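You operate a simulated robot arm through the tools that you are given. There is no shell and no other tool. Be economical: measure what you need, move in short steps, check, and stop when the job is done.

You run a simulated two-armed robot. Do the job below in one go: nothing can be reset, and whatever is moved stays where it is left.

TASK
On the top of the white bench, fold the blue cloth in half.

The check looks at the end state, three seconds after you hand in, the way a careful person would. Anything else that was tipped, shoved, dropped, spilled or broken makes it a failure. Flat cloth is picked up by pressing the open fingertips on it (5 to 10 N) and closing them slowly along it; thin cloth reads only 2 to 8 mm in the jaws.

THE ROBOT
Two 7-joint arms with two-finger parallel grippers on one trunk, on a base that drives. Base frame: it is fixed to the floor where the robot stands at the start and does not move with it; the origin is under the middle of the robot, x ahead of it, y to its left, z up. Readings come in mm, degrees, newtons and seconds.
The left shoulder is at the start at [70, 163, 1120], the right one opposite. Places, roughly: top of the white bench [500, 0, 800]. Payload 3.43 kg a hand.
Tool frame (each hand has its own): the origin (TCP) lies between the finger pads and is the grasp point; the fingertips stand 34 mm ahead of it; z points along the fingers, y is the line along which they close. Largest opening 128 mm; finger width 24, thickness 12; the body of the gripper, 48 by 130 mm, starts 96 mm behind the TCP.
Orientation is that of the tool frame in the base frame, as a unit quaternion [w, x, y, z]. With the fingers straight down and closing along the base's y, the tool's x points along the base's -x, its y along +y and its z along -z.

THE INTERFACE
- The arms move only by the tool jog_arm. It takes "left_plan", "right_plan" or both (then of equal length, played together; a hand with none holds still); each is a list of rows, each a list of 7 numbers: the shift along the base's x, y, z in mm, then the turn, a rotation vector about the base's x, y, z in degrees, then the gripper command, from -1 (shut) to 1 (fully open), values between in proportion. In form: [[x, y, z, rx, ry, rz, hand], ...]. A call has 1 to 20 rows; each row shifts and turns the commanded pose from where the row before left it. A row lasts 0.2 s, in which the tool goes at most 50 mm and 8.6 degrees; a call with a longer step from one row to the next is refused whole, and so is a gripper value outside its range. Where a pose cannot be reached the arm comes as near as it can. A force on the tool above 40 N (or 10 N above the force at the start of the call, whichever is more), or a blocked arm, ends the call early, and 0.2 s more pass. Each finger travels about 153 mm/s and halts on what it meets, pressing with about 25 N; the grip force reading is that of the motor and also rises with nothing between the fingers. The clock runs only during rows and for 0.2 s after the last one: add rows that do not move to give the fingers time. It gives the time, the measured TCP pose, the force on the tool (base axes), the opening and the grip force at its end, in the units of the frame above (readings bear some noise).
- Cameras (640 x 400 px; columns grow to the right, rows downward): "scene" is now at [131.9, -7.5, 1332.8]; the picture's right is [-0.09, -1.00, 0.00], its down [-0.70, 0.07, -0.71] and it looks along [0.71, -0.07, -0.70] (base axes); focal length 214 px, centre (320, 200). "left" rides on the left gripper at [76, 11, -160] in its tool frame; the picture's right is [-0.15, 0.99, 0.00], its down [-0.88, -0.13, -0.46] and it looks along [-0.45, -0.07, 0.89] (tool axes); focal length 234 px, centre (320, 200). "right" rides on the right gripper at [76, -11, -160] in its tool frame; the picture's right is [0.15, 0.99, 0.00], its down [-0.88, 0.13, -0.46] and it looks along [-0.45, 0.07, 0.89] (tool axes); focal length 234 px, centre (320, 200). There is no depth. A picture from a camera that has moved, and an enlarged one, comes with that camera's place and axes in the base frame and with its lens.
- capture(camera): a new picture of that camera. The clock stands still meanwhile.
- lift_body(by): slides the trunk up (or, below 0, down) by that many mm; the arms and the scene camera ride with it, the base frame stays. It gives what a move gives, with no picture.
- base_move(legs): drives the robot by 1 to 6 legs, each [ahead, left, turn to the left] in mm, mm and degrees, along the robot's own axes; the way and the turn of a leg run together, so that a leg with both is an arc; at most 1500 mm and 180 degrees a leg. The arms and the cameras ride along, it lands a little off, and it stops where it bumps. It gives what a move gives.
- turn_head(pan, tilt): turns the head with the scene camera to pan (to the left, within 86 degrees either way) and tilt (down, from -29 to 69), counted from straight ahead of the robot. It gives what a move gives.
- inspect(camera, box): a new picture of the part [left, top, right, bottom] of that camera's present view, enlarged. The clock stands still meanwhile.
- job_done(): hands the job in; it is judged then, once.

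Work in short steps. Places have to be worked out from the pictures, the camera data and where the tool is seen: move nearer, look again, correct. Check each grasp and each placing, and mend what went wrong. You have 120 turns and 108 pictures in all, those below and enlarged ones among them. Open the grippers and draw the arms clear of the work before you hand the job in, unless the task says otherwise; then end with one line.

The tools are called after ">>>" as a command line: name --argument value ..., lists and objects as JSON in quotes. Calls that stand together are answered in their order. jog_arm: Moves the arms, as the interface text tells. Its arguments: {"type":"object","properties":{"left_plan":{"type":"array"},"right_plan":{"type":"array"}},"required":[]} The other tools are called the same way: lift_body (by) slides the trunk up or down; base_move (legs) drives the base; turn_head (pan, tilt) turns the head that bears the scene camera; capture (camera) takes a picture; inspect (camera, box) takes an enlarged picture of a part of a camera's view; job_done () hands the job in.

At the start:

```text
time_s: 0.0
left_position: [685.6, 228.6, 1058.1]
left_orientation: [0.0, -0.001, 1.0, 0.0]
left_force: [-0.3, 0.2, -0.8]
left_width: 128.1
left_gripper_force: 0.0
right_position: [649.0, -314.3, 1043.9]
right_orientation: [0.0, 0.0, 1.0, 0.001]
right_force: [0.6, 0.7, -0.1]
right_width: 127.9
right_gripper_force: 0.0
trunk travel left (down, up): [-600.0, 340.0]
robot x, y, heading: [1.1, 2.7, -0.0]
head pan, tilt: [-5.4, 44.7]
```

scene: 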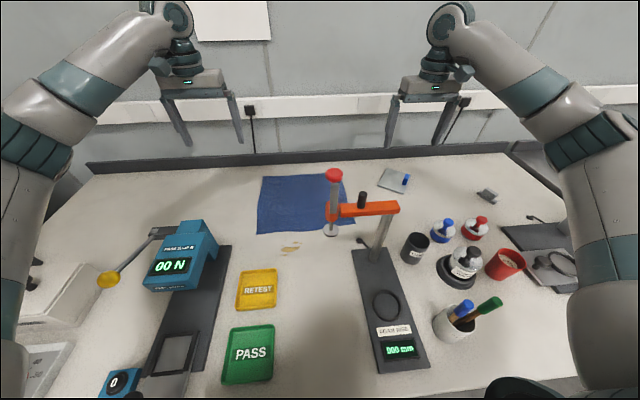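
right: 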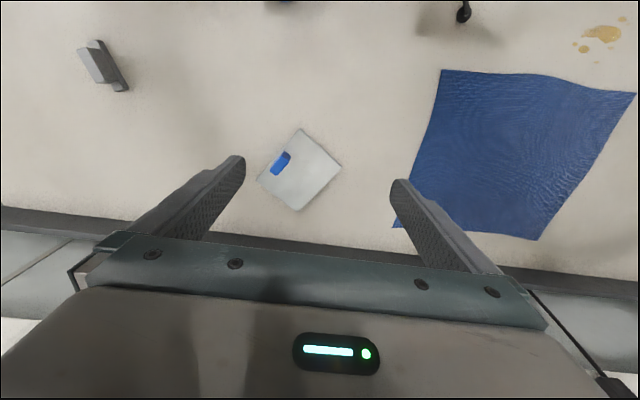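
left: 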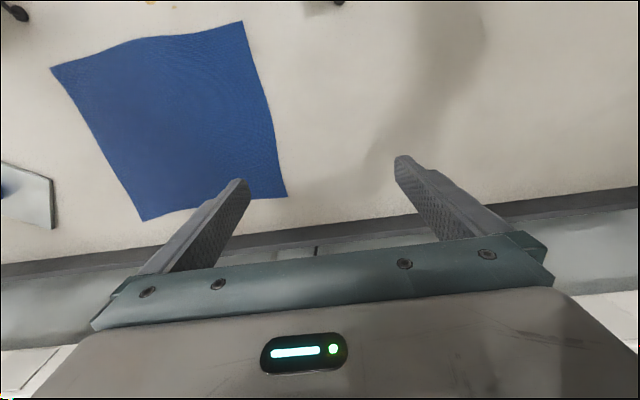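

From all three cameras, the cloth corners agree at a surface height of about z≈820: near-left (522,143), far-left (792,149), near-right (534,-154), far-right (802,-147). I'll look more closely at the gauge near the near-right corner.

>>> inspect --camera "scene" --box '[230, 150, 430, 275]'

>>> jog_arm --right_plan '[[-40, 0, 0, 0, 0, 0, 1], [-40, 0, 0, 0, 0, 0, 1], [-40, 0, 0, 0, 0, 0, 1], [-40, 0, 0, 0, 0, 0, 1], [-20, 0, 0, 0, 0, 0, 1]]'

>>> capture --camera "right"

```text
3.20 times, centred on (330, 212) of scene
camera zoom: at [131.9, -7.5, 1332.8], right [-0.09, -1.0, 0.0], down [-0.7, 0.07, -0.71], along [0.71, -0.07, -0.7], focal length 686 px, centre (288, 160)
```

zoom: 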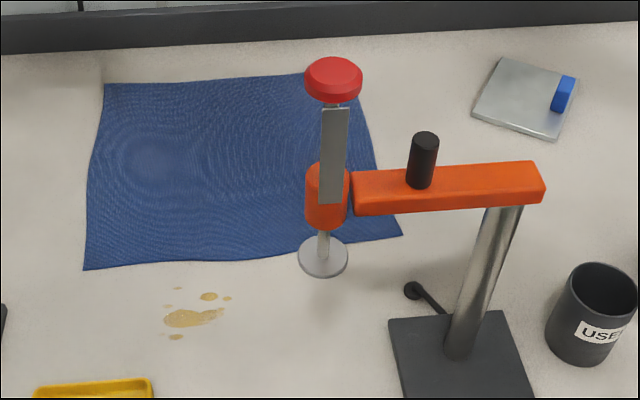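

```text
time_s: 1.2
left_position: [684.4, 228.2, 1059.0]
left_orientation: [0.0, -0.001, 1.0, 0.0]
left_force: [0.5, -0.1, -0.3]
left_width: 127.8
left_gripper_force: 0.1
right_position: [468.8, -314.4, 1044.3]
right_orientation: [0.0, 0.0, 1.0, 0.0]
right_force: [-0.1, -0.2, -0.6]
right_width: 128.1
right_gripper_force: 0.0
trunk travel left (down, up): [-600.0, 340.0]
robot x, y, heading: [-1.2, 0.1, -0.0]
head pan, tilt: [-5.4, 44.7]
```

```text
103 pictures are left
camera right: at [391.8, -323.7, 1205.0], right [-0.15, 0.99, 0.0], down [0.88, 0.13, 0.46], along [0.45, 0.07, -0.89], focal length 234 px, centre (320, 200)
```

right: 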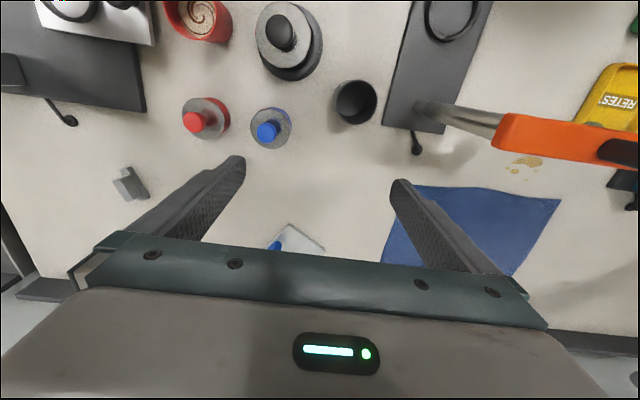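

The orange gauge sits at x≈400–440 with its arm at z≈1030, so it doesn't overhang the cloth. I'll fold the far edge toward the near edge, and raise the trunk first so the forearms clear the gauge.

>>> lift_body --by 150

>>> jog_arm --left_plan '[[12, -14, 0, 0, 0, 0, -0.375], [12, -14, 0, 0, 0, 0, -0.375], [12, -14, 0, 0, 0, 0, -0.375], [12, -14, 0, 0, 0, 0, -0.375], [12, -14, 0, 0, 0, 0, -0.375], [12, -14, 0, 0, 0, 0, -0.375], [12, -14, 0, 0, 0, 0, -0.375], [12, -15, 0, 0, 0, 0, -0.375], [0, 0, -40, 0, 0, 0, -0.375], [0, 0, -40, 0, 0, 0, -0.375], [0, 0, -40, 0, 0, 0, -0.375], [0, 0, -40, 0, 0, 0, -0.375], [0, 0, -40, 0, 0, 0, -0.375], [0, 0, -40, 0, 0, 0, -0.375], [0, 0, 0, 0, 0, 0, -0.375]]' --right_plan '[[39, 25, 0, 0, 0, 0, -0.375], [40, 25, 0, 0, 0, 0, -0.375], [40, 25, 0, 0, 0, 0, -0.375], [40, 25, 0, 0, 0, 0, -0.375], [40, 25, 0, 0, 0, 0, -0.375], [40, 25, 0, 0, 0, 0, -0.375], [40, 25, 0, 0, 0, 0, -0.375], [40, 26, 0, 0, 0, 0, -0.375], [0, 0, -40, 0, 0, 0, -0.375], [0, 0, -40, 0, 0, 0, -0.375], [0, 0, -40, 0, 0, 0, -0.375], [0, 0, -40, 0, 0, 0, -0.375], [0, 0, -40, 0, 0, 0, -0.375], [0, 0, -40, 0, 0, 0, -0.375], [0, 0, 0, 0, 0, 0, -0.375]]'

>>> capture --camera "right"

>>> capture --camera "left"

>>> capture --camera "scene"

```text
time_s: 3.0
left_position: [685.1, 227.5, 1208.0]
left_orientation: [0.0, -0.001, 1.0, 0.0]
left_force: [-0.4, -0.1, 0.1]
left_width: 128.1
left_gripper_force: 0.2
right_position: [469.6, -313.5, 1194.4]
right_orientation: [0.0, 0.0, 1.0, -0.001]
right_force: [-0.9, 0.9, 0.1]
right_width: 127.7
right_gripper_force: 0.1
trunk travel left (down, up): [-750.0, 190.0]
robot x, y, heading: [-2.4, 2.7, -0.0]
head pan, tilt: [-5.4, 44.7]
```

```text
time_s: 6.2
left_position: [780.3, 115.1, 969.8]
left_orientation: [-0.001, -0.001, 1.0, 0.0]
left_force: [0.5, -0.7, 0.8]
left_width: 40.0
left_gripper_force: 0.0
right_position: [785.8, -113.3, 956.0]
right_orientation: [0.001, 0.001, 1.0, 0.0]
right_force: [-0.5, -0.7, -0.8]
right_width: 39.7
right_gripper_force: 0.0
trunk travel left (down, up): [-750.0, 190.0]
robot x, y, heading: [-0.7, 3.1, 0.0]
head pan, tilt: [-5.4, 44.7]
```

```text
102 pictures are left
camera right: at [709.2, -123.2, 1115.4], right [-0.15, 0.99, 0.0], down [0.88, 0.13, 0.46], along [0.45, 0.07, -0.89], focal length 234 px, centre (320, 200)
```

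right: 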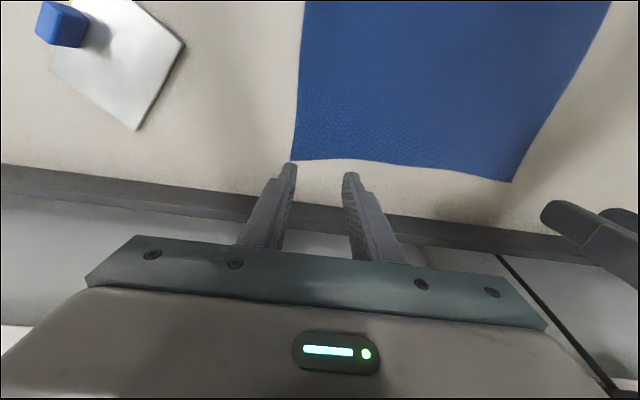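

```text
101 pictures are left
camera left: at [704.3, 125.9, 1128.3], right [0.15, 0.99, 0.0], down [0.88, -0.13, 0.46], along [0.45, -0.07, -0.89], focal length 234 px, centre (320, 200)
```

left: 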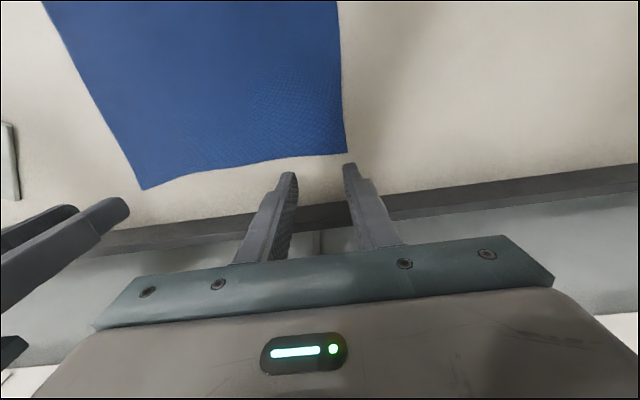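

```text
100 pictures are left
camera scene: at [131.3, -7.8, 1482.9], right [-0.09, -1.0, 0.0], down [-0.7, 0.07, -0.71], along [0.71, -0.07, -0.7], focal length 214 px, centre (320, 200)
```

scene: 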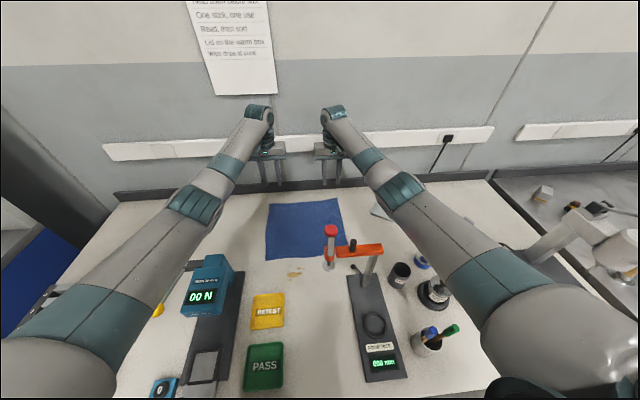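

The left-camera and right-camera views put the far corners at (795,148) and (806,-146), with the surface at z≈820–825. I'll bring the fingertips down to about 10 mm above the cloth, then step into contact.

>>> jog_arm --left_plan '[[2, 0, -34, 0, 0, 0, -0.375], [0, 0, -34, 0, 0, 0, -0.375], [0, 0, -34, 0, 0, 0, -0.375], [0, 0, 0, 0, 0, 0, -0.375]]' --right_plan '[[6, 0, -30, 0, 0, 0, -0.375], [0, 0, -29, 0, 0, 0, -0.375], [0, 0, -29, 0, 0, 0, -0.375], [0, 0, 0, 0, 0, 0, -0.375]]'

>>> inspect --camera "right" --box '[200, 100, 420, 240]'

>>> inspect --camera "left" --box '[200, 100, 420, 240]'

```text
time_s: 7.2
left_position: [783.9, 114.3, 866.0]
left_orientation: [0.0, 0.0, 1.0, -0.001]
left_force: [0.6, 0.0, -0.5]
left_width: 40.1
left_gripper_force: 0.0
right_position: [793.4, -112.6, 864.3]
right_orientation: [0.001, 0.0, 1.0, 0.001]
right_force: [0.1, 0.6, -0.2]
right_width: 40.1
right_gripper_force: 0.1
trunk travel left (down, up): [-750.0, 190.0]
robot x, y, heading: [-0.8, -0.7, 0.1]
head pan, tilt: [-5.4, 44.7]
```

```text
2.86 times, centred on (310, 170) of right
camera zoom: at [716.4, -122.7, 1025.4], right [-0.15, 0.99, 0.0], down [0.88, 0.13, 0.46], along [0.45, 0.07, -0.89], focal length 669 px, centre (349, 286)
```

zoom: 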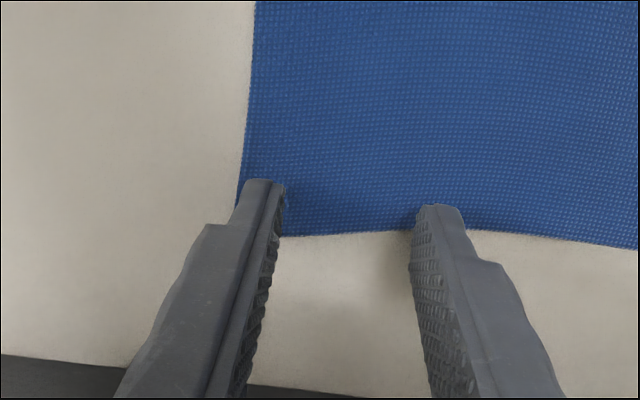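

```text
2.86 times, centred on (310, 170) of left
camera zoom: at [708.2, 125.3, 1025.1], right [0.15, 0.99, 0.0], down [0.88, -0.13, 0.46], along [0.45, -0.07, -0.89], focal length 669 px, centre (349, 286)
```

zoom: 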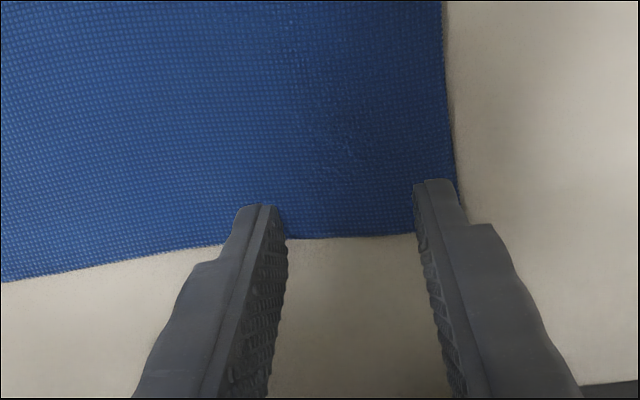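

The fingertips are about 10 mm up and slightly too close to the edge. I'll shift 7 mm toward the robot and 3 mm inward, then go down gently until there is contact.

>>> jog_arm --left_plan '[[-7, -3, -2, 0, 0, 0, -0.375], [0, 0, -3, 0, 0, 0, -0.375], [0, 0, -2, 0, 0, 0, -0.375], [0, 0, 0, 0, 0, 0, -0.375]]' --right_plan '[[-7, 3, -2, 0, 0, 0, -0.375], [0, 0, -3, 0, 0, 0, -0.375], [0, 0, -2, 0, 0, 0, -0.375], [0, 0, 0, 0, 0, 0, -0.375]]'

```text
time_s: 8.2
left_position: [776.1, 111.1, 859.6]
left_orientation: [0.0, 0.0, 1.0, 0.001]
left_force: [0.4, 0.0, -0.3]
left_width: 39.8
left_gripper_force: 0.1
right_position: [786.2, -110.1, 859.0]
right_orientation: [0.001, 0.0, 1.0, 0.0]
right_force: [-0.2, -0.7, -0.6]
right_width: 40.0
right_gripper_force: 0.1
trunk travel left (down, up): [-750.0, 190.0]
robot x, y, heading: [-2.1, 1.9, -0.2]
head pan, tilt: [-5.4, 44.7]
```

No contact yet, so I'll keep going down in small steps.

>>> jog_arm --left_plan '[[0, 0, -2, 0, 0, 0, -0.375], [0, 0, -1, 0, 0, 0, -0.375], [0, 0, 0, 0, 0, 0, -0.375]]' --right_plan '[[0, 0, -2, 0, 0, 0, -0.375], [0, 0, -1, 0, 0, 0, -0.375], [0, 0, 0, 0, 0, 0, -0.375]]'

```text
time_s: 8.9
left_position: [775.9, 111.9, 857.6]
left_orientation: [0.0, -0.001, 1.0, 0.0]
left_force: [0.1, 0.1, 1.3]
left_width: 39.9
left_gripper_force: 0.1
right_position: [786.2, -110.8, 856.0]
right_orientation: [-0.001, 0.0, 1.0, 0.0]
right_force: [0.9, -1.6, -0.3]
right_width: 39.9
right_gripper_force: 0.1
trunk travel left (down, up): [-750.0, 190.0]
robot x, y, heading: [-1.1, -0.3, -0.2]
head pan, tilt: [-5.4, 44.7]
```

Contact is starting on the left, so I'll go another 2 mm.

>>> jog_arm --left_plan '[[0, 0, -1, 0, 0, 0, -0.375], [0, 0, 0, 0, 0, 0, -0.375]]' --right_plan '[[0, 0, -2, 0, 0, 0, -0.375], [0, 0, 0, 0, 0, 0, -0.375]]'

```text
time_s: 9.6
left_position: [774.4, 110.3, 856.5]
left_orientation: [0.0, 0.0, 1.0, 0.0]
left_force: [-0.1, 0.8, 0.4]
left_width: 40.1
left_gripper_force: 0.1
right_position: [786.1, -109.6, 854.5]
right_orientation: [0.001, 0.0, 1.0, 0.0]
right_force: [2.0, -0.3, 7.0]
right_width: 39.9
right_gripper_force: 0.0
trunk travel left (down, up): [-750.0, 190.0]
robot x, y, heading: [-0.9, 1.8, 0.1]
head pan, tilt: [-5.4, 44.7]
```

The right hand presses at 7 N with TCP z≈854.5, so I'll lower only the left hand by 2 mm more.

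>>> jog_arm --left_plan '[[0, 0, -1, 0, 0, 0, -0.375], [0, 0, -1, 0, 0, 0, -0.375], [0, 0, 0, 0, 0, 0, -0.375]]'

```text
time_s: 10.3
left_position: [774.7, 112.5, 855.5]
left_orientation: [0.001, 0.001, 1.0, 0.0]
left_force: [0.0, -0.9, 3.8]
left_width: 39.8
left_gripper_force: 0.1
right_position: [785.3, -109.9, 855.9]
right_orientation: [0.001, 0.0, 1.0, -0.001]
right_force: [2.4, -1.8, 8.9]
right_width: 40.2
right_gripper_force: 0.1
trunk travel left (down, up): [-750.0, 190.0]
robot x, y, heading: [-3.4, 1.2, -0.0]
head pan, tilt: [-5.4, 44.7]
```

Left reads about 4 N, so I'll add 1 mm there. Then I'll close both hands slowly along the cloth.

>>> jog_arm --left_plan '[[0, 0, -1, 0, 0, 0, -0.375], [0, 0, 0, 0, 0, 0, -0.43], [0, 0, 0, 0, 0, 0, -0.48], [0, 0, 0, 0, 0, 0, -0.53], [0, 0, 0, 0, 0, 0, -0.58], [0, 0, 0, 0, 0, 0, -0.63], [0, 0, 0, 0, 0, 0, -0.68], [0, 0, 0, 0, 0, 0, -0.73], [0, 0, 0, 0, 0, 0, -0.78], [0, 0, 0, 0, 0, 0, -0.83], [0, 0, 0, 0, 0, 0, -0.88], [0, 0, 0, 0, 0, 0, -0.93], [0, 0, 0, 0, 0, 0, -1], [0, 0, 0, 0, 0, 0, -1], [0, 0, 0, 0, 0, 0, -1]]' --right_plan '[[0, 0, 0, 0, 0, 0, -0.375], [0, 0, 0, 0, 0, 0, -0.43], [0, 0, 0, 0, 0, 0, -0.48], [0, 0, 0, 0, 0, 0, -0.53], [0, 0, 0, 0, 0, 0, -0.58], [0, 0, 0, 0, 0, 0, -0.63], [0, 0, 0, 0, 0, 0, -0.68], [0, 0, 0, 0, 0, 0, -0.73], [0, 0, 0, 0, 0, 0, -0.78], [0, 0, 0, 0, 0, 0, -0.83], [0, 0, 0, 0, 0, 0, -0.88], [0, 0, 0, 0, 0, 0, -0.93], [0, 0, 0, 0, 0, 0, -1], [0, 0, 0, 0, 0, 0, -1], [0, 0, 0, 0, 0, 0, -1]]'

>>> inspect --camera "right" --box '[200, 100, 420, 240]'

>>> inspect --camera "left" --box '[200, 100, 420, 240]'

```text
time_s: 13.6
left_position: [774.6, 111.4, 855.0]
left_orientation: [0.001, 0.001, 1.0, -0.001]
left_force: [0.5, -8.9, 14.5]
left_width: 2.2
left_gripper_force: 25.3
right_position: [784.6, -108.7, 856.2]
right_orientation: [0.001, 0.0, 1.0, 0.0]
right_force: [-0.1, 9.5, 3.4]
right_width: 2.4
right_gripper_force: 25.0
trunk travel left (down, up): [-750.0, 190.0]
robot x, y, heading: [-2.4, -1.3, 0.1]
head pan, tilt: [-5.4, 44.7]
```

```text
2.86 times, centred on (310, 170) of right
camera zoom: at [707.5, -119.5, 1015.9], right [-0.15, 0.99, 0.0], down [0.88, 0.13, 0.46], along [0.45, 0.07, -0.89], focal length 669 px, centre (349, 286)
```

zoom: 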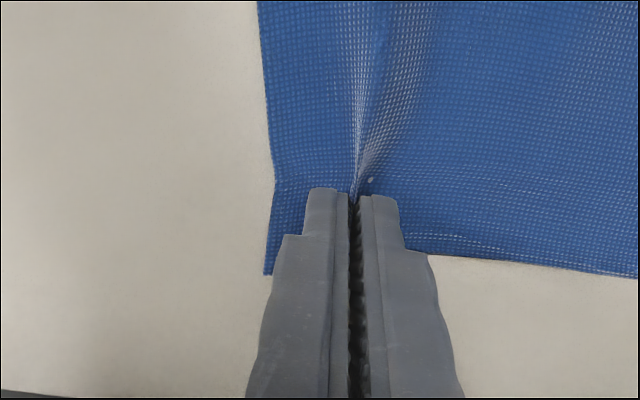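

```text
2.86 times, centred on (310, 170) of left
camera zoom: at [698.6, 122.6, 1014.4], right [0.15, 0.99, 0.0], down [0.88, -0.13, 0.46], along [0.45, -0.07, -0.89], focal length 669 px, centre (349, 286)
```

zoom: 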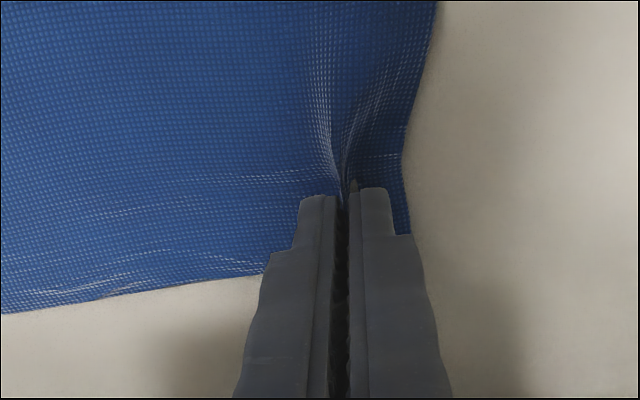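

Both hands read 2.2–2.4 mm and the pictures show cloth in both sets of jaws. I'll lift a little while moving toward the robot, and check the hold.

>>> jog_arm --left_plan '[[-2, -1, 12, 0, 0, 0, -1], [-5, 0, 14, 0, 0, 0, -1], [-7, 0, 14, 0, 0, 0, -1], [0, 0, 0, 0, 0, 0, -1]]' --right_plan '[[-2, 1, 12, 0, 0, 0, -1], [-5, 0, 14, 0, 0, 0, -1], [-7, 0, 14, 0, 0, 0, -1], [0, 0, 0, 0, 0, 0, -1]]'

>>> inspect --camera "scene" --box '[230, 140, 430, 265]'

>>> capture --camera "right"

>>> capture --camera "left"

```text
time_s: 14.6
left_position: [758.7, 114.2, 898.5]
left_orientation: [0.002, -0.001, 1.0, -0.003]
left_force: [0.9, -10.5, 0.8]
left_width: 2.3
left_gripper_force: 24.7
right_position: [777.8, -105.2, 917.8]
right_orientation: [0.015, 0.001, 1.0, -0.003]
right_force: [-0.1, 10.9, -0.7]
right_width: 2.2
right_gripper_force: 25.0
trunk travel left (down, up): [-750.0, 190.0]
robot x, y, heading: [3.9, 1.7, -0.1]
head pan, tilt: [-5.4, 44.7]
```

```text
3.20 times, centred on (330, 202) of scene
camera zoom: at [126.1, -2.4, 1485.6], right [-0.09, -1.0, 0.0], down [-0.7, 0.06, -0.71], along [0.71, -0.07, -0.7], focal length 686 px, centre (288, 192)
```

zoom: 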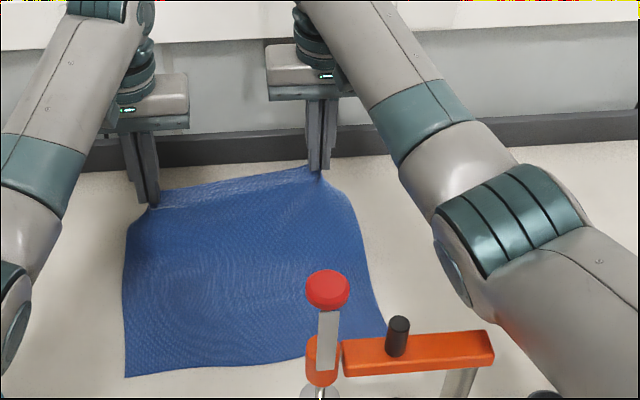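

```text
94 pictures are left
camera right: at [696.5, -115.1, 1077.0], right [-0.15, 0.99, -0.01], down [0.87, 0.13, 0.48], along [0.48, 0.06, -0.88], focal length 234 px, centre (320, 200)
```

right: 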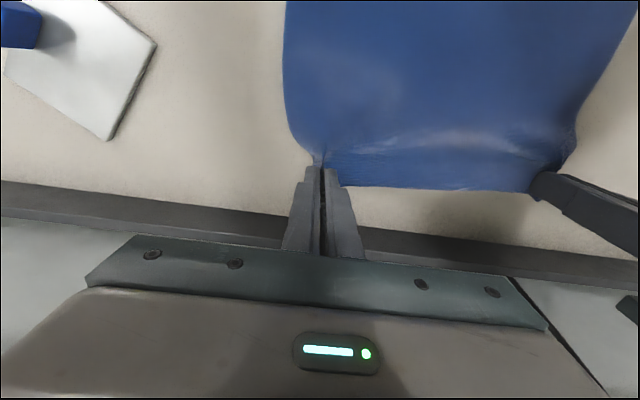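

```text
93 pictures are left
camera left: at [682.4, 125.9, 1057.0], right [0.15, 0.99, 0.0], down [0.88, -0.13, 0.46], along [0.45, -0.07, -0.89], focal length 234 px, centre (320, 200)
```

left: 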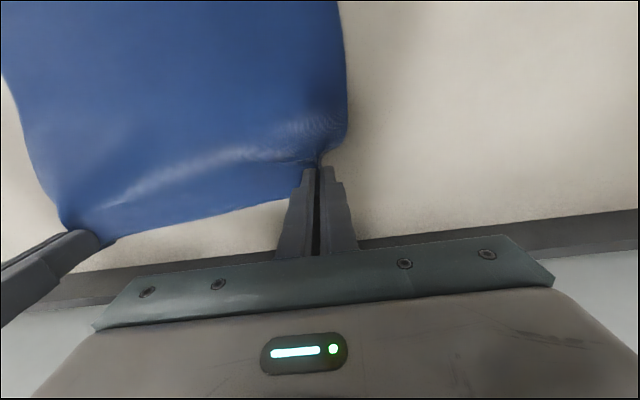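

Both corners are held and lifted, but the right hand reads higher than commanded and there's about 10 N of tension between the hands. I'll relax the tension by moving each hand in 4 mm, then re-read.

>>> jog_arm --left_plan '[[0, -4, 0, 0, 0, 0, -1], [0, 0, 0, 0, 0, 0, -1], [0, 0, 0, 0, 0, 0, -1]]' --right_plan '[[0, 4, 0, 0, 0, 0, -1], [0, 0, 0, 0, 0, 0, -1], [0, 0, 0, 0, 0, 0, -1]]'

```text
time_s: 15.3
left_position: [758.3, 108.2, 894.7]
left_orientation: [0.001, 0.0, 1.0, 0.0]
left_force: [-0.1, -2.5, 0.3]
left_width: 2.5
left_gripper_force: 24.9
right_position: [779.6, -105.9, 916.8]
right_orientation: [0.015, 0.0, 1.0, -0.001]
right_force: [0.6, 2.5, 0.0]
right_width: 2.3
right_gripper_force: 25.0
trunk travel left (down, up): [-750.0, 190.0]
robot x, y, heading: [2.3, 0.0, 0.2]
head pan, tilt: [-5.4, 44.7]
```

The tension has relaxed. I'll carry both corners along an arc toward the robot to the top of the fold, levelling the hands on the way.

>>> jog_arm --left_plan '[[-8, 0, 17, 0, 0, 0, -1], [-9, 0, 17, 0, 0, 0, -1], [-12, 0, 9, 0, 0, 0, -1], [-12, 0, 8, 0, 0, 0, -1], [-14, 0, 5, 0, 0, 0, -1], [-14, 0, 5, 0, 0, 0, -1], [-15, 0, 2, 0, 0, 0, -1], [-15, 0, 2, 0, 0, 0, -1], [0, 0, 0, 0, 0, 0, -1]]' --right_plan '[[-14, 0, 6, 0, 0, 0, -1], [-15, 0, 6, 0, 0, 0, -1], [-12, 0, 9, 0, 0, 0, -1], [-12, 0, 8, 0, 0, 0, -1], [-14, 0, 5, 0, 0, 0, -1], [-14, 0, 5, 0, 0, 0, -1], [-15, 0, 2, 0, 0, 0, -1], [-15, 0, 2, 0, 0, 0, -1], [0, 0, 0, 0, 0, 0, -1]]'

>>> capture --camera "scene"

>>> capture --camera "right"

```text
time_s: 17.4
left_position: [613.7, 272.0, 978.6]
left_orientation: [0.011, -0.059, 0.998, -0.015]
left_force: [-1.7, -0.9, 0.7]
left_width: 2.3
left_gripper_force: 24.8
right_position: [653.4, 62.4, 995.5]
right_orientation: [0.036, -0.059, 0.997, -0.015]
right_force: [-0.5, 0.9, -0.6]
right_width: 2.6
right_gripper_force: 24.6
trunk travel left (down, up): [-750.0, 190.0]
robot x, y, heading: [-9.4, 58.9, 6.7]
head pan, tilt: [-5.4, 44.7]
```

```text
92 pictures are left
camera scene: at [78.4, 125.7, 1496.8], right [0.02, -1.0, 0.04], down [-0.68, -0.04, -0.73], along [0.73, -0.01, -0.68], focal length 214 px, centre (320, 200)
```

scene: 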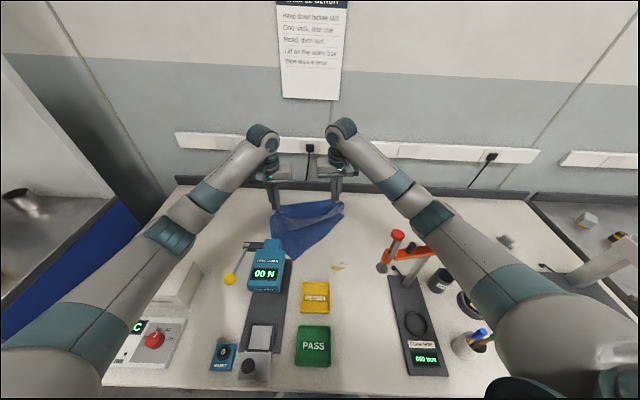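

```text
91 pictures are left
camera right: at [566.8, 48.2, 1150.7], right [-0.26, 0.96, -0.04], down [0.82, 0.24, 0.51], along [0.51, 0.1, -0.86], focal length 234 px, centre (320, 200)
```

right: 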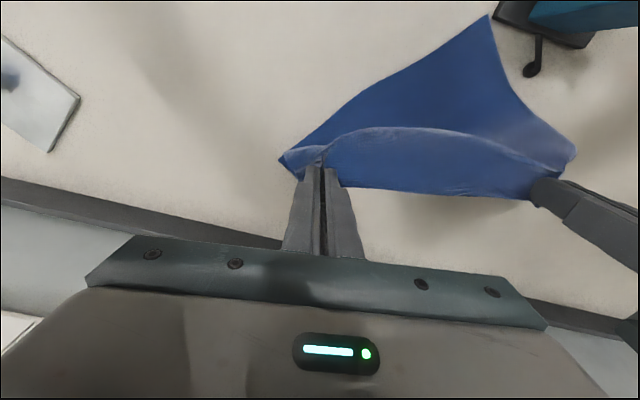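

The base has shifted and tilted (y=59, heading 6.7°), so something is pushing on the robot, perhaps an elbow against the bench. I'll look at both sides before moving.

>>> turn_head --pan -50 --tilt 50

>>> capture --camera "scene"

>>> turn_head --pan 50 --tilt 50

>>> capture --camera "scene"

```text
time_s: 18.5
left_position: [700.6, 107.4, 941.2]
left_orientation: [-0.012, 0.012, 1.0, -0.009]
left_force: [3.3, 4.6, -2.6]
left_width: 2.3
left_gripper_force: 25.0
right_position: [691.8, -103.7, 925.4]
right_orientation: [-0.009, 0.013, 1.0, -0.01]
right_force: [2.2, 6.2, -1.2]
right_width: 2.3
right_gripper_force: 24.7
trunk travel left (down, up): [-750.0, 190.0]
robot x, y, heading: [19.9, -1.8, -1.7]
head pan, tilt: [-50.0, 50.0]
```

```text
90 pictures are left
camera scene: at [142.8, -44.9, 1473.8], right [-0.78, -0.62, 0.02], down [-0.49, 0.59, -0.64], along [0.38, -0.51, -0.77], focal length 214 px, centre (320, 200)
```

scene: 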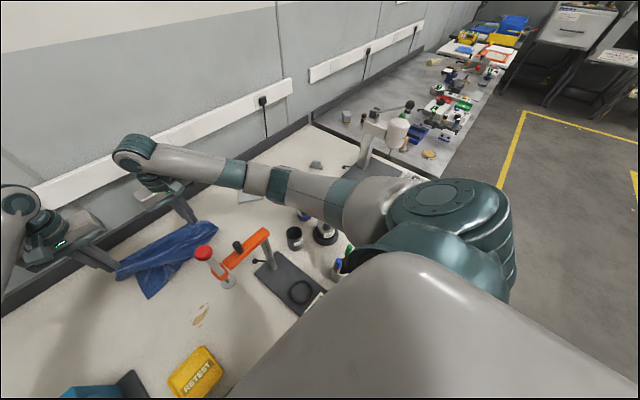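

```text
time_s: 20.2
left_position: [662.5, 107.4, 958.5]
left_orientation: [-0.001, -0.001, 1.0, 0.0]
left_force: [-0.2, -0.9, 0.0]
left_width: 2.4
left_gripper_force: 25.0
right_position: [661.6, -104.3, 936.9]
right_orientation: [0.0, -0.001, 1.0, 0.0]
right_force: [1.0, 2.2, 0.3]
right_width: 2.5
right_gripper_force: 25.0
trunk travel left (down, up): [-750.0, 190.0]
robot x, y, heading: [-0.3, 1.8, -0.5]
head pan, tilt: [50.0, 50.0]
```

```text
89 pictures are left
camera scene: at [100.8, 59.7, 1475.4], right [0.77, -0.64, 0.0], down [-0.49, -0.59, -0.64], along [0.41, 0.49, -0.77], focal length 214 px, centre (320, 200)
```

scene: 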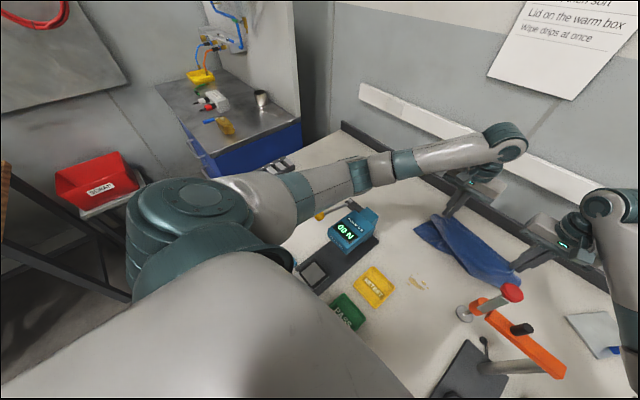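

The base has settled back to its original pose, so it was a passing push. I'll turn the head forward to check the scene and the cloth.

>>> turn_head --pan -5.4 --tilt 44.7

>>> capture --camera "scene"

>>> inspect --camera "scene" --box '[220, 150, 420, 275]'

```text
time_s: 21.5
left_position: [663.0, 107.6, 959.1]
left_orientation: [0.0, -0.001, 1.0, -0.001]
left_force: [0.2, -1.0, 0.3]
left_width: 2.3
left_gripper_force: 24.8
right_position: [660.9, -103.8, 936.3]
right_orientation: [0.0, -0.001, 1.0, 0.001]
right_force: [0.3, 1.1, 0.6]
right_width: 2.2
right_gripper_force: 24.6
trunk travel left (down, up): [-750.0, 190.0]
robot x, y, heading: [-0.2, -3.1, 0.0]
head pan, tilt: [-5.4, 44.7]
```

```text
88 pictures are left
camera scene: at [131.9, -7.5, 1482.8], right [-0.09, -1.0, 0.0], down [-0.7, 0.07, -0.71], along [0.71, -0.07, -0.7], focal length 214 px, centre (320, 200)
```

scene: 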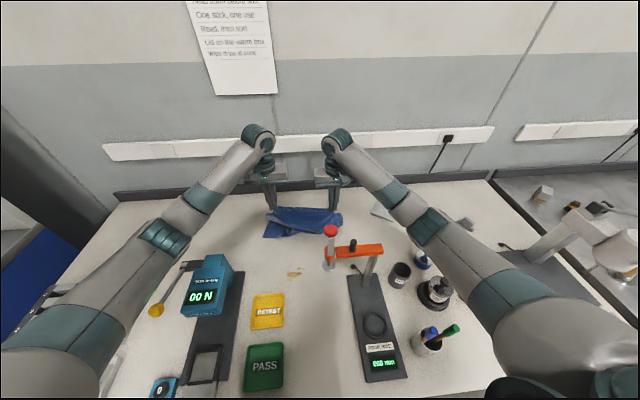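

```text
3.20 times, centred on (320, 212) of scene
camera zoom: at [131.9, -7.5, 1482.8], right [-0.09, -1.0, 0.0], down [-0.7, 0.07, -0.71], along [0.71, -0.07, -0.7], focal length 686 px, centre (320, 160)
```

zoom: 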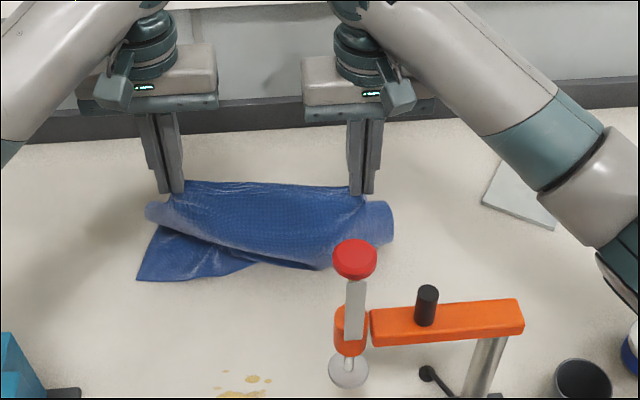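

Nothing else has moved, but the sway dragged the cloth, so its lower half is rumpled. The arms were near full stretch, which probably caused the jump. I'll raise the held edge slowly so the cloth hangs straight, then lay it down again nearer the robot.

>>> jog_arm --left_plan '[[-2, 0, 11, 0, 0, 0, -1], [-2, 0, 11, 0, 0, 0, -1], [-2, 0, 11, 0, 0, 0, -1], [-2, 0, 11, 0, 0, 0, -1], [-2, 0, 11, 0, 0, 0, -1], [-2, 0, 11, 0, 0, 0, -1], [-2, 0, 11, 0, 0, 0, -1], [0, 0, 0, 0, 0, 0, -1]]' --right_plan '[[-2, 0, 14, 0, 0, 0, -1], [-2, 0, 14, 0, 0, 0, -1], [-2, 0, 14, 0, 0, 0, -1], [-2, 0, 14, 0, 0, 0, -1], [-2, 0, 14, 0, 0, 0, -1], [-2, 0, 14, 0, 0, 0, -1], [-2, 0, 14, 0, 0, 0, -1], [0, 0, 0, 0, 0, 0, -1]]'

>>> capture --camera "scene"

```text
time_s: 23.3
left_position: [648.6, 107.5, 1035.1]
left_orientation: [-0.001, 0.001, 1.0, 0.0]
left_force: [0.3, -0.5, 0.1]
left_width: 2.4
left_gripper_force: 24.9
right_position: [647.2, -104.9, 1035.6]
right_orientation: [0.0, -0.001, 1.0, -0.001]
right_force: [-0.4, 0.7, -0.9]
right_width: 2.6
right_gripper_force: 24.9
trunk travel left (down, up): [-750.0, 190.0]
robot x, y, heading: [-0.9, 1.7, 0.3]
head pan, tilt: [-5.4, 44.7]
```

```text
86 pictures are left
camera scene: at [132.4, -7.6, 1482.7], right [-0.09, -1.0, 0.0], down [-0.7, 0.07, -0.71], along [0.71, -0.07, -0.7], focal length 214 px, centre (320, 200)
```

scene: 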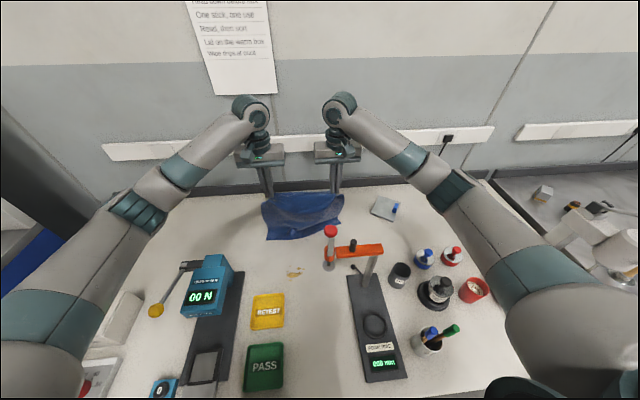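

The base is stable and the cloth is unrolling. I'll raise it until it hangs nearly free.

>>> jog_arm --left_plan '[[0, 0, 12, 0, 0, 0, -1], [0, 0, 12, 0, 0, 0, -1], [0, 0, 12, 0, 0, 0, -1], [0, 0, 12, 0, 0, 0, -1], [0, 0, 12, 0, 0, 0, -1], [0, 0, 12, 0, 0, 0, -1], [0, 0, 12, 0, 0, 0, -1], [0, 0, 0, 0, 0, 0, -1], [0, 0, 0, 0, 0, 0, -1], [0, 0, 0, 0, 0, 0, -1]]' --right_plan '[[0, 0, 12, 0, 0, 0, -1], [0, 0, 12, 0, 0, 0, -1], [0, 0, 12, 0, 0, 0, -1], [0, 0, 12, 0, 0, 0, -1], [0, 0, 12, 0, 0, 0, -1], [0, 0, 12, 0, 0, 0, -1], [0, 0, 12, 0, 0, 0, -1], [0, 0, 0, 0, 0, 0, -1], [0, 0, 0, 0, 0, 0, -1], [0, 0, 0, 0, 0, 0, -1]]'

>>> inspect --camera "scene" --box '[220, 150, 420, 275]'

```text
time_s: 25.5
left_position: [648.9, 107.4, 1120.0]
left_orientation: [0.0, -0.001, 1.0, 0.0]
left_force: [0.1, -1.4, 0.3]
left_width: 2.3
left_gripper_force: 24.8
right_position: [647.0, -104.2, 1119.6]
right_orientation: [0.001, 0.0, 1.0, -0.001]
right_force: [0.6, 0.7, 0.6]
right_width: 2.1
right_gripper_force: 25.0
trunk travel left (down, up): [-750.0, 190.0]
robot x, y, heading: [2.2, 4.6, -0.0]
head pan, tilt: [-5.4, 44.7]
```

```text
3.20 times, centred on (320, 212) of scene
camera zoom: at [131.9, -7.6, 1482.8], right [-0.09, -1.0, 0.0], down [-0.7, 0.07, -0.71], along [0.71, -0.07, -0.7], focal length 686 px, centre (320, 160)
```

zoom: 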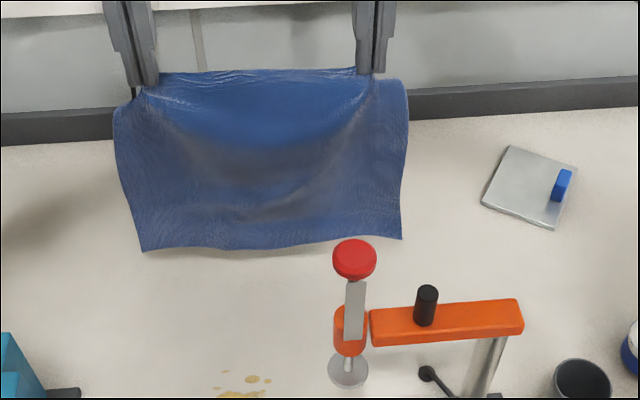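

The cloth now hangs straight with its bottom edge near x≈655, just above the bench. I'll shift it 28 mm away, let it settle, then lay the lower half down by moving toward the robot while lowering.

>>> jog_arm --left_plan '[[7, 0, 0, 0, 0, 0, -1], [7, 0, 0, 0, 0, 0, -1], [7, 0, 0, 0, 0, 0, -1], [7, 0, 0, 0, 0, 0, -1], [0, 0, 0, 0, 0, 0, -1], [0, 0, 0, 0, 0, 0, -1], [-1, 0, -6, 0, 0, 0, -1], [-3, 0, -7, 0, 0, 0, -1], [-6, 0, -8, 0, 0, 0, -1], [-8, 0, -8, 0, 0, 0, -1], [-8, 0, -8, 0, 0, 0, -1], [-8, 0, -8, 0, 0, 0, -1], [-8, 0, -8, 0, 0, 0, -1], [0, 0, 0, 0, 0, 0, -1]]' --right_plan '[[7, 0, 0, 0, 0, 0, -1], [7, 0, 0, 0, 0, 0, -1], [7, 0, 0, 0, 0, 0, -1], [7, 0, 0, 0, 0, 0, -1], [0, 0, 0, 0, 0, 0, -1], [0, 0, 0, 0, 0, 0, -1], [-1, 0, -6, 0, 0, 0, -1], [-3, 0, -7, 0, 0, 0, -1], [-6, 0, -8, 0, 0, 0, -1], [-8, 0, -8, 0, 0, 0, -1], [-8, 0, -8, 0, 0, 0, -1], [-8, 0, -8, 0, 0, 0, -1], [-8, 0, -8, 0, 0, 0, -1], [0, 0, 0, 0, 0, 0, -1]]'

>>> capture --camera "scene"

>>> capture --camera "right"

>>> capture --camera "left"

```text
time_s: 28.5
left_position: [635.1, 108.2, 1065.8]
left_orientation: [-0.001, -0.001, 1.0, -0.001]
left_force: [0.6, -0.8, -0.1]
left_width: 2.2
left_gripper_force: 24.9
right_position: [634.6, -103.7, 1064.9]
right_orientation: [0.0, 0.001, 1.0, 0.0]
right_force: [0.8, 1.4, -0.1]
right_width: 2.4
right_gripper_force: 24.9
trunk travel left (down, up): [-750.0, 190.0]
robot x, y, heading: [4.4, -0.9, -0.2]
head pan, tilt: [-5.4, 44.7]
```

```text
84 pictures are left
camera scene: at [132.1, -7.6, 1482.8], right [-0.09, -1.0, 0.0], down [-0.7, 0.07, -0.71], along [0.71, -0.07, -0.7], focal length 214 px, centre (320, 200)
```

scene: 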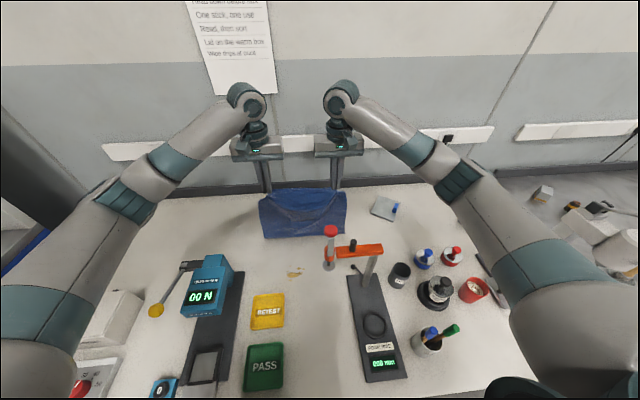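

```text
83 pictures are left
camera right: at [558.3, -114.4, 1225.4], right [-0.15, 0.99, 0.0], down [0.88, 0.13, 0.46], along [0.45, 0.07, -0.89], focal length 234 px, centre (320, 200)
```

right: 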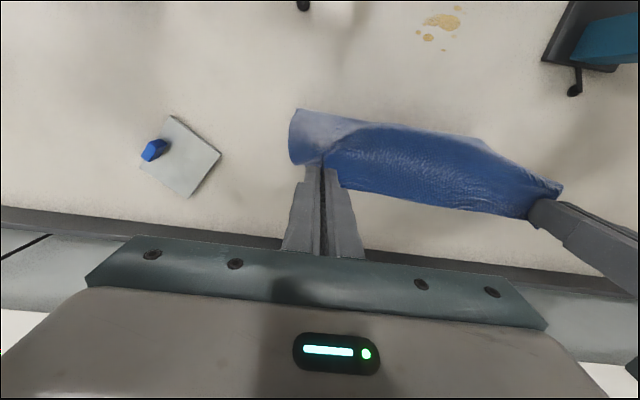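

```text
82 pictures are left
camera left: at [558.7, 118.5, 1225.2], right [0.14, 0.99, 0.0], down [0.88, -0.13, 0.45], along [0.45, -0.07, -0.89], focal length 234 px, centre (320, 200)
```

left: 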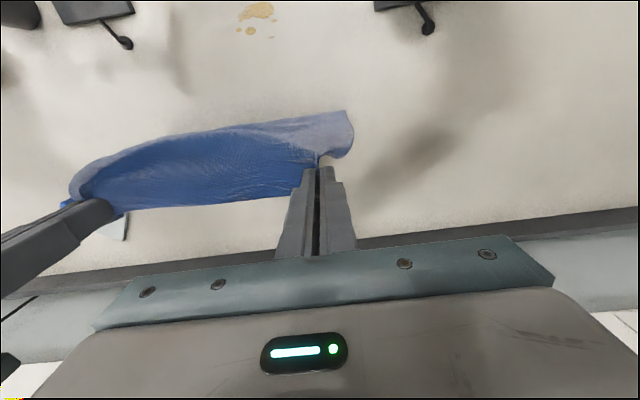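

I'll zoom in to see which way the bottom edge is lying.

>>> inspect --camera "scene" --box '[240, 170, 370, 251]'

>>> inspect --camera "right" --box '[260, 70, 580, 270]'

```text
4.92 times, centred on (305, 210) of scene
camera zoom: at [132.1, -7.6, 1482.8], right [-0.09, -1.0, 0.0], down [-0.7, 0.07, -0.71], along [0.71, -0.07, -0.7], focal length 1056 px, centre (394, 148)
```

zoom: 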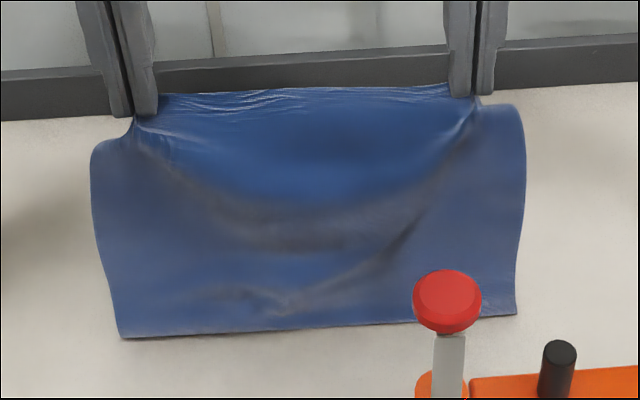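

```text
2.00 times, centred on (420, 170) of right
camera zoom: at [558.3, -114.4, 1225.4], right [-0.15, 0.99, 0.0], down [0.88, 0.13, 0.46], along [0.45, 0.07, -0.89], focal length 468 px, centre (120, 260)
```

zoom: 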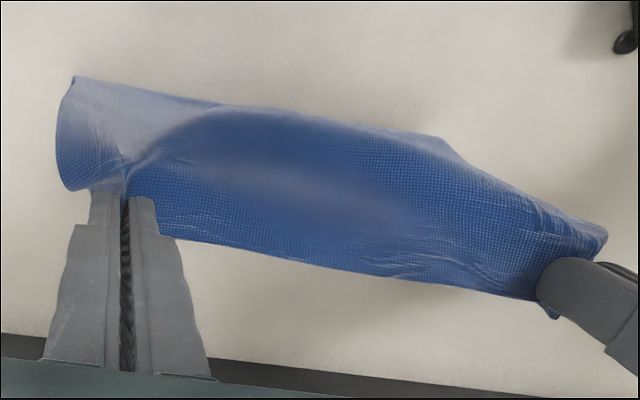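

The bottom edge naturally lies toward the robot (x≈617). I'll lift clear, move the hang 50 mm nearer, and lay it the other way, lowering while moving away so the near edge stays in front.

>>> jog_arm --left_plan '[[0, 0, 13, 0, 0, 0, -1], [0, 0, 13, 0, 0, 0, -1], [0, 0, 13, 0, 0, 0, -1], [0, 0, 13, 0, 0, 0, -1], [-4, 0, 8, 0, 0, 0, -1], [-8, 0, 0, 0, 0, 0, -1], [-8, 0, 0, 0, 0, 0, -1], [-8, 0, 0, 0, 0, 0, -1], [-8, 0, 0, 0, 0, 0, -1], [-8, 0, 0, 0, 0, 0, -1], [-6, 0, 0, 0, 0, 0, -1], [0, 0, 0, 0, 0, 0, -1], [0, 0, 0, 0, 0, 0, -1], [0, 0, 0, 0, 0, 0, -1], [0, 0, 0, 0, 0, 0, -1]]' --right_plan '[[0, 0, 13, 0, 0, 0, -1], [0, 0, 13, 0, 0, 0, -1], [0, 0, 13, 0, 0, 0, -1], [0, 0, 13, 0, 0, 0, -1], [-4, 0, 8, 0, 0, 0, -1], [-8, 0, 0, 0, 0, 0, -1], [-8, 0, 0, 0, 0, 0, -1], [-8, 0, 0, 0, 0, 0, -1], [-8, 0, 0, 0, 0, 0, -1], [-8, 0, 0, 0, 0, 0, -1], [-6, 0, 0, 0, 0, 0, -1], [0, 0, 0, 0, 0, 0, -1], [0, 0, 0, 0, 0, 0, -1], [0, 0, 0, 0, 0, 0, -1], [0, 0, 0, 0, 0, 0, -1]]'

>>> capture --camera "scene"

```text
time_s: 31.7
left_position: [584.8, 106.4, 1126.3]
left_orientation: [0.0, -0.001, 1.0, 0.0]
left_force: [-0.1, -1.2, 0.3]
left_width: 2.3
left_gripper_force: 25.0
right_position: [585.2, -105.2, 1126.2]
right_orientation: [0.0, 0.0, 1.0, 0.0]
right_force: [-0.4, 1.0, 0.0]
right_width: 2.4
right_gripper_force: 25.3
trunk travel left (down, up): [-750.0, 190.0]
robot x, y, heading: [-1.2, -1.4, -0.1]
head pan, tilt: [-5.4, 44.7]
```

```text
79 pictures are left
camera scene: at [132.0, -7.6, 1482.8], right [-0.09, -1.0, 0.0], down [-0.7, 0.07, -0.71], along [0.71, -0.07, -0.7], focal length 214 px, centre (320, 200)
```

scene: 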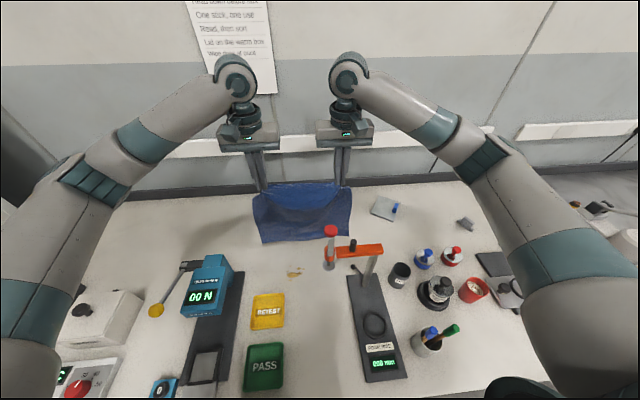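

The cloth hangs near x≈590. I'll start laying it: lower while moving away, checking after half the distance.

>>> jog_arm --left_plan '[[5, 0, -5, 0, 0, 0, -1], [7, 0, -7, 0, 0, 0, -1], [8, 0, -8, 0, 0, 0, -1], [8, 0, -8, 0, 0, 0, -1], [8, 0, -8, 0, 0, 0, -1], [8, 0, -8, 0, 0, 0, -1], [8, 0, -8, 0, 0, 0, -1], [8, 0, -8, 0, 0, 0, -1], [8, 0, -8, 0, 0, 0, -1], [8, 0, -8, 0, 0, 0, -1], [0, 0, 0, 0, 0, 0, -1], [0, 0, 0, 0, 0, 0, -1]]' --right_plan '[[5, 0, -5, 0, 0, 0, -1], [7, 0, -7, 0, 0, 0, -1], [8, 0, -8, 0, 0, 0, -1], [8, 0, -8, 0, 0, 0, -1], [8, 0, -8, 0, 0, 0, -1], [8, 0, -8, 0, 0, 0, -1], [8, 0, -8, 0, 0, 0, -1], [8, 0, -8, 0, 0, 0, -1], [8, 0, -8, 0, 0, 0, -1], [8, 0, -8, 0, 0, 0, -1], [0, 0, 0, 0, 0, 0, -1], [0, 0, 0, 0, 0, 0, -1]]'

>>> inspect --camera "scene" --box '[230, 160, 390, 260]'

>>> capture --camera "right"

>>> capture --camera "left"

```text
time_s: 34.3
left_position: [662.6, 107.4, 1049.3]
left_orientation: [0.0, 0.0, 1.0, 0.001]
left_force: [-0.2, -0.8, 0.0]
left_width: 2.1
left_gripper_force: 25.1
right_position: [659.4, -104.5, 1050.8]
right_orientation: [0.0, 0.0, 1.0, 0.001]
right_force: [1.3, 0.9, -0.1]
right_width: 2.2
right_gripper_force: 25.4
trunk travel left (down, up): [-750.0, 190.0]
robot x, y, heading: [2.1, -1.9, -0.1]
head pan, tilt: [-5.4, 44.7]
```

```text
4.00 times, centred on (310, 210) of scene
camera zoom: at [132.1, -7.6, 1482.8], right [-0.09, -1.0, 0.0], down [-0.7, 0.07, -0.71], along [0.71, -0.07, -0.7], focal length 858 px, centre (360, 160)
```

zoom: 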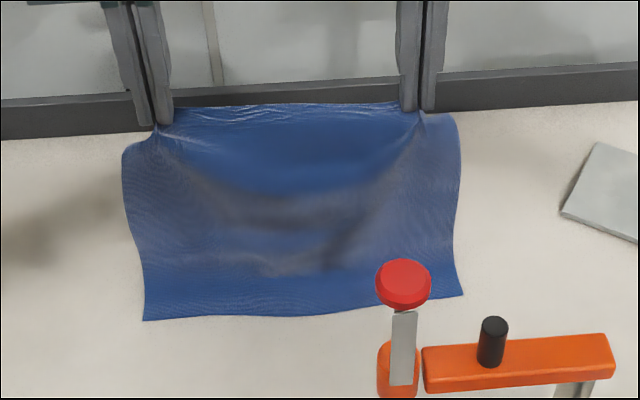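

```text
77 pictures are left
camera right: at [582.9, -114.1, 1211.2], right [-0.15, 0.99, 0.0], down [0.88, 0.13, 0.46], along [0.45, 0.07, -0.89], focal length 234 px, centre (320, 200)
```

right: 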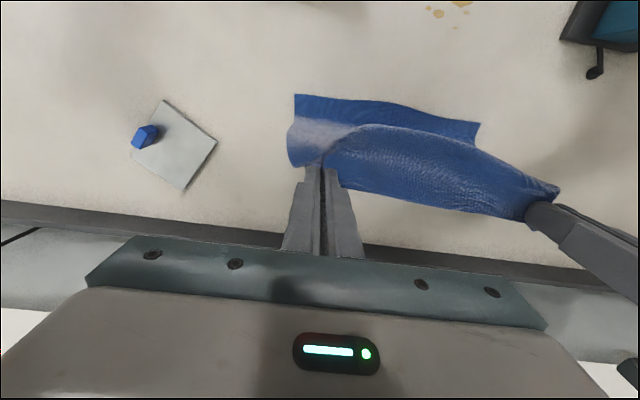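

```text
76 pictures are left
camera left: at [586.5, 118.4, 1209.8], right [0.15, 0.99, 0.0], down [0.88, -0.13, 0.46], along [0.45, -0.07, -0.89], focal length 234 px, centre (320, 200)
```

left: 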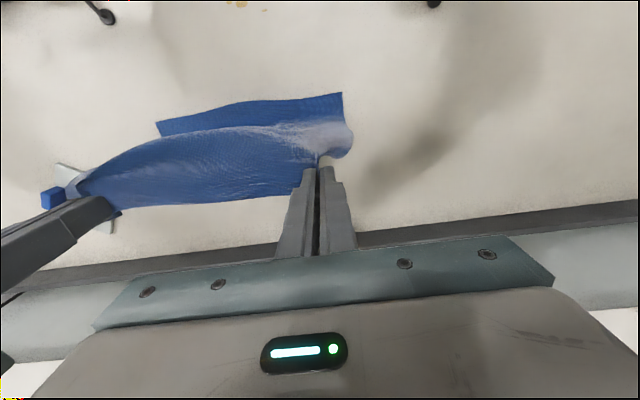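

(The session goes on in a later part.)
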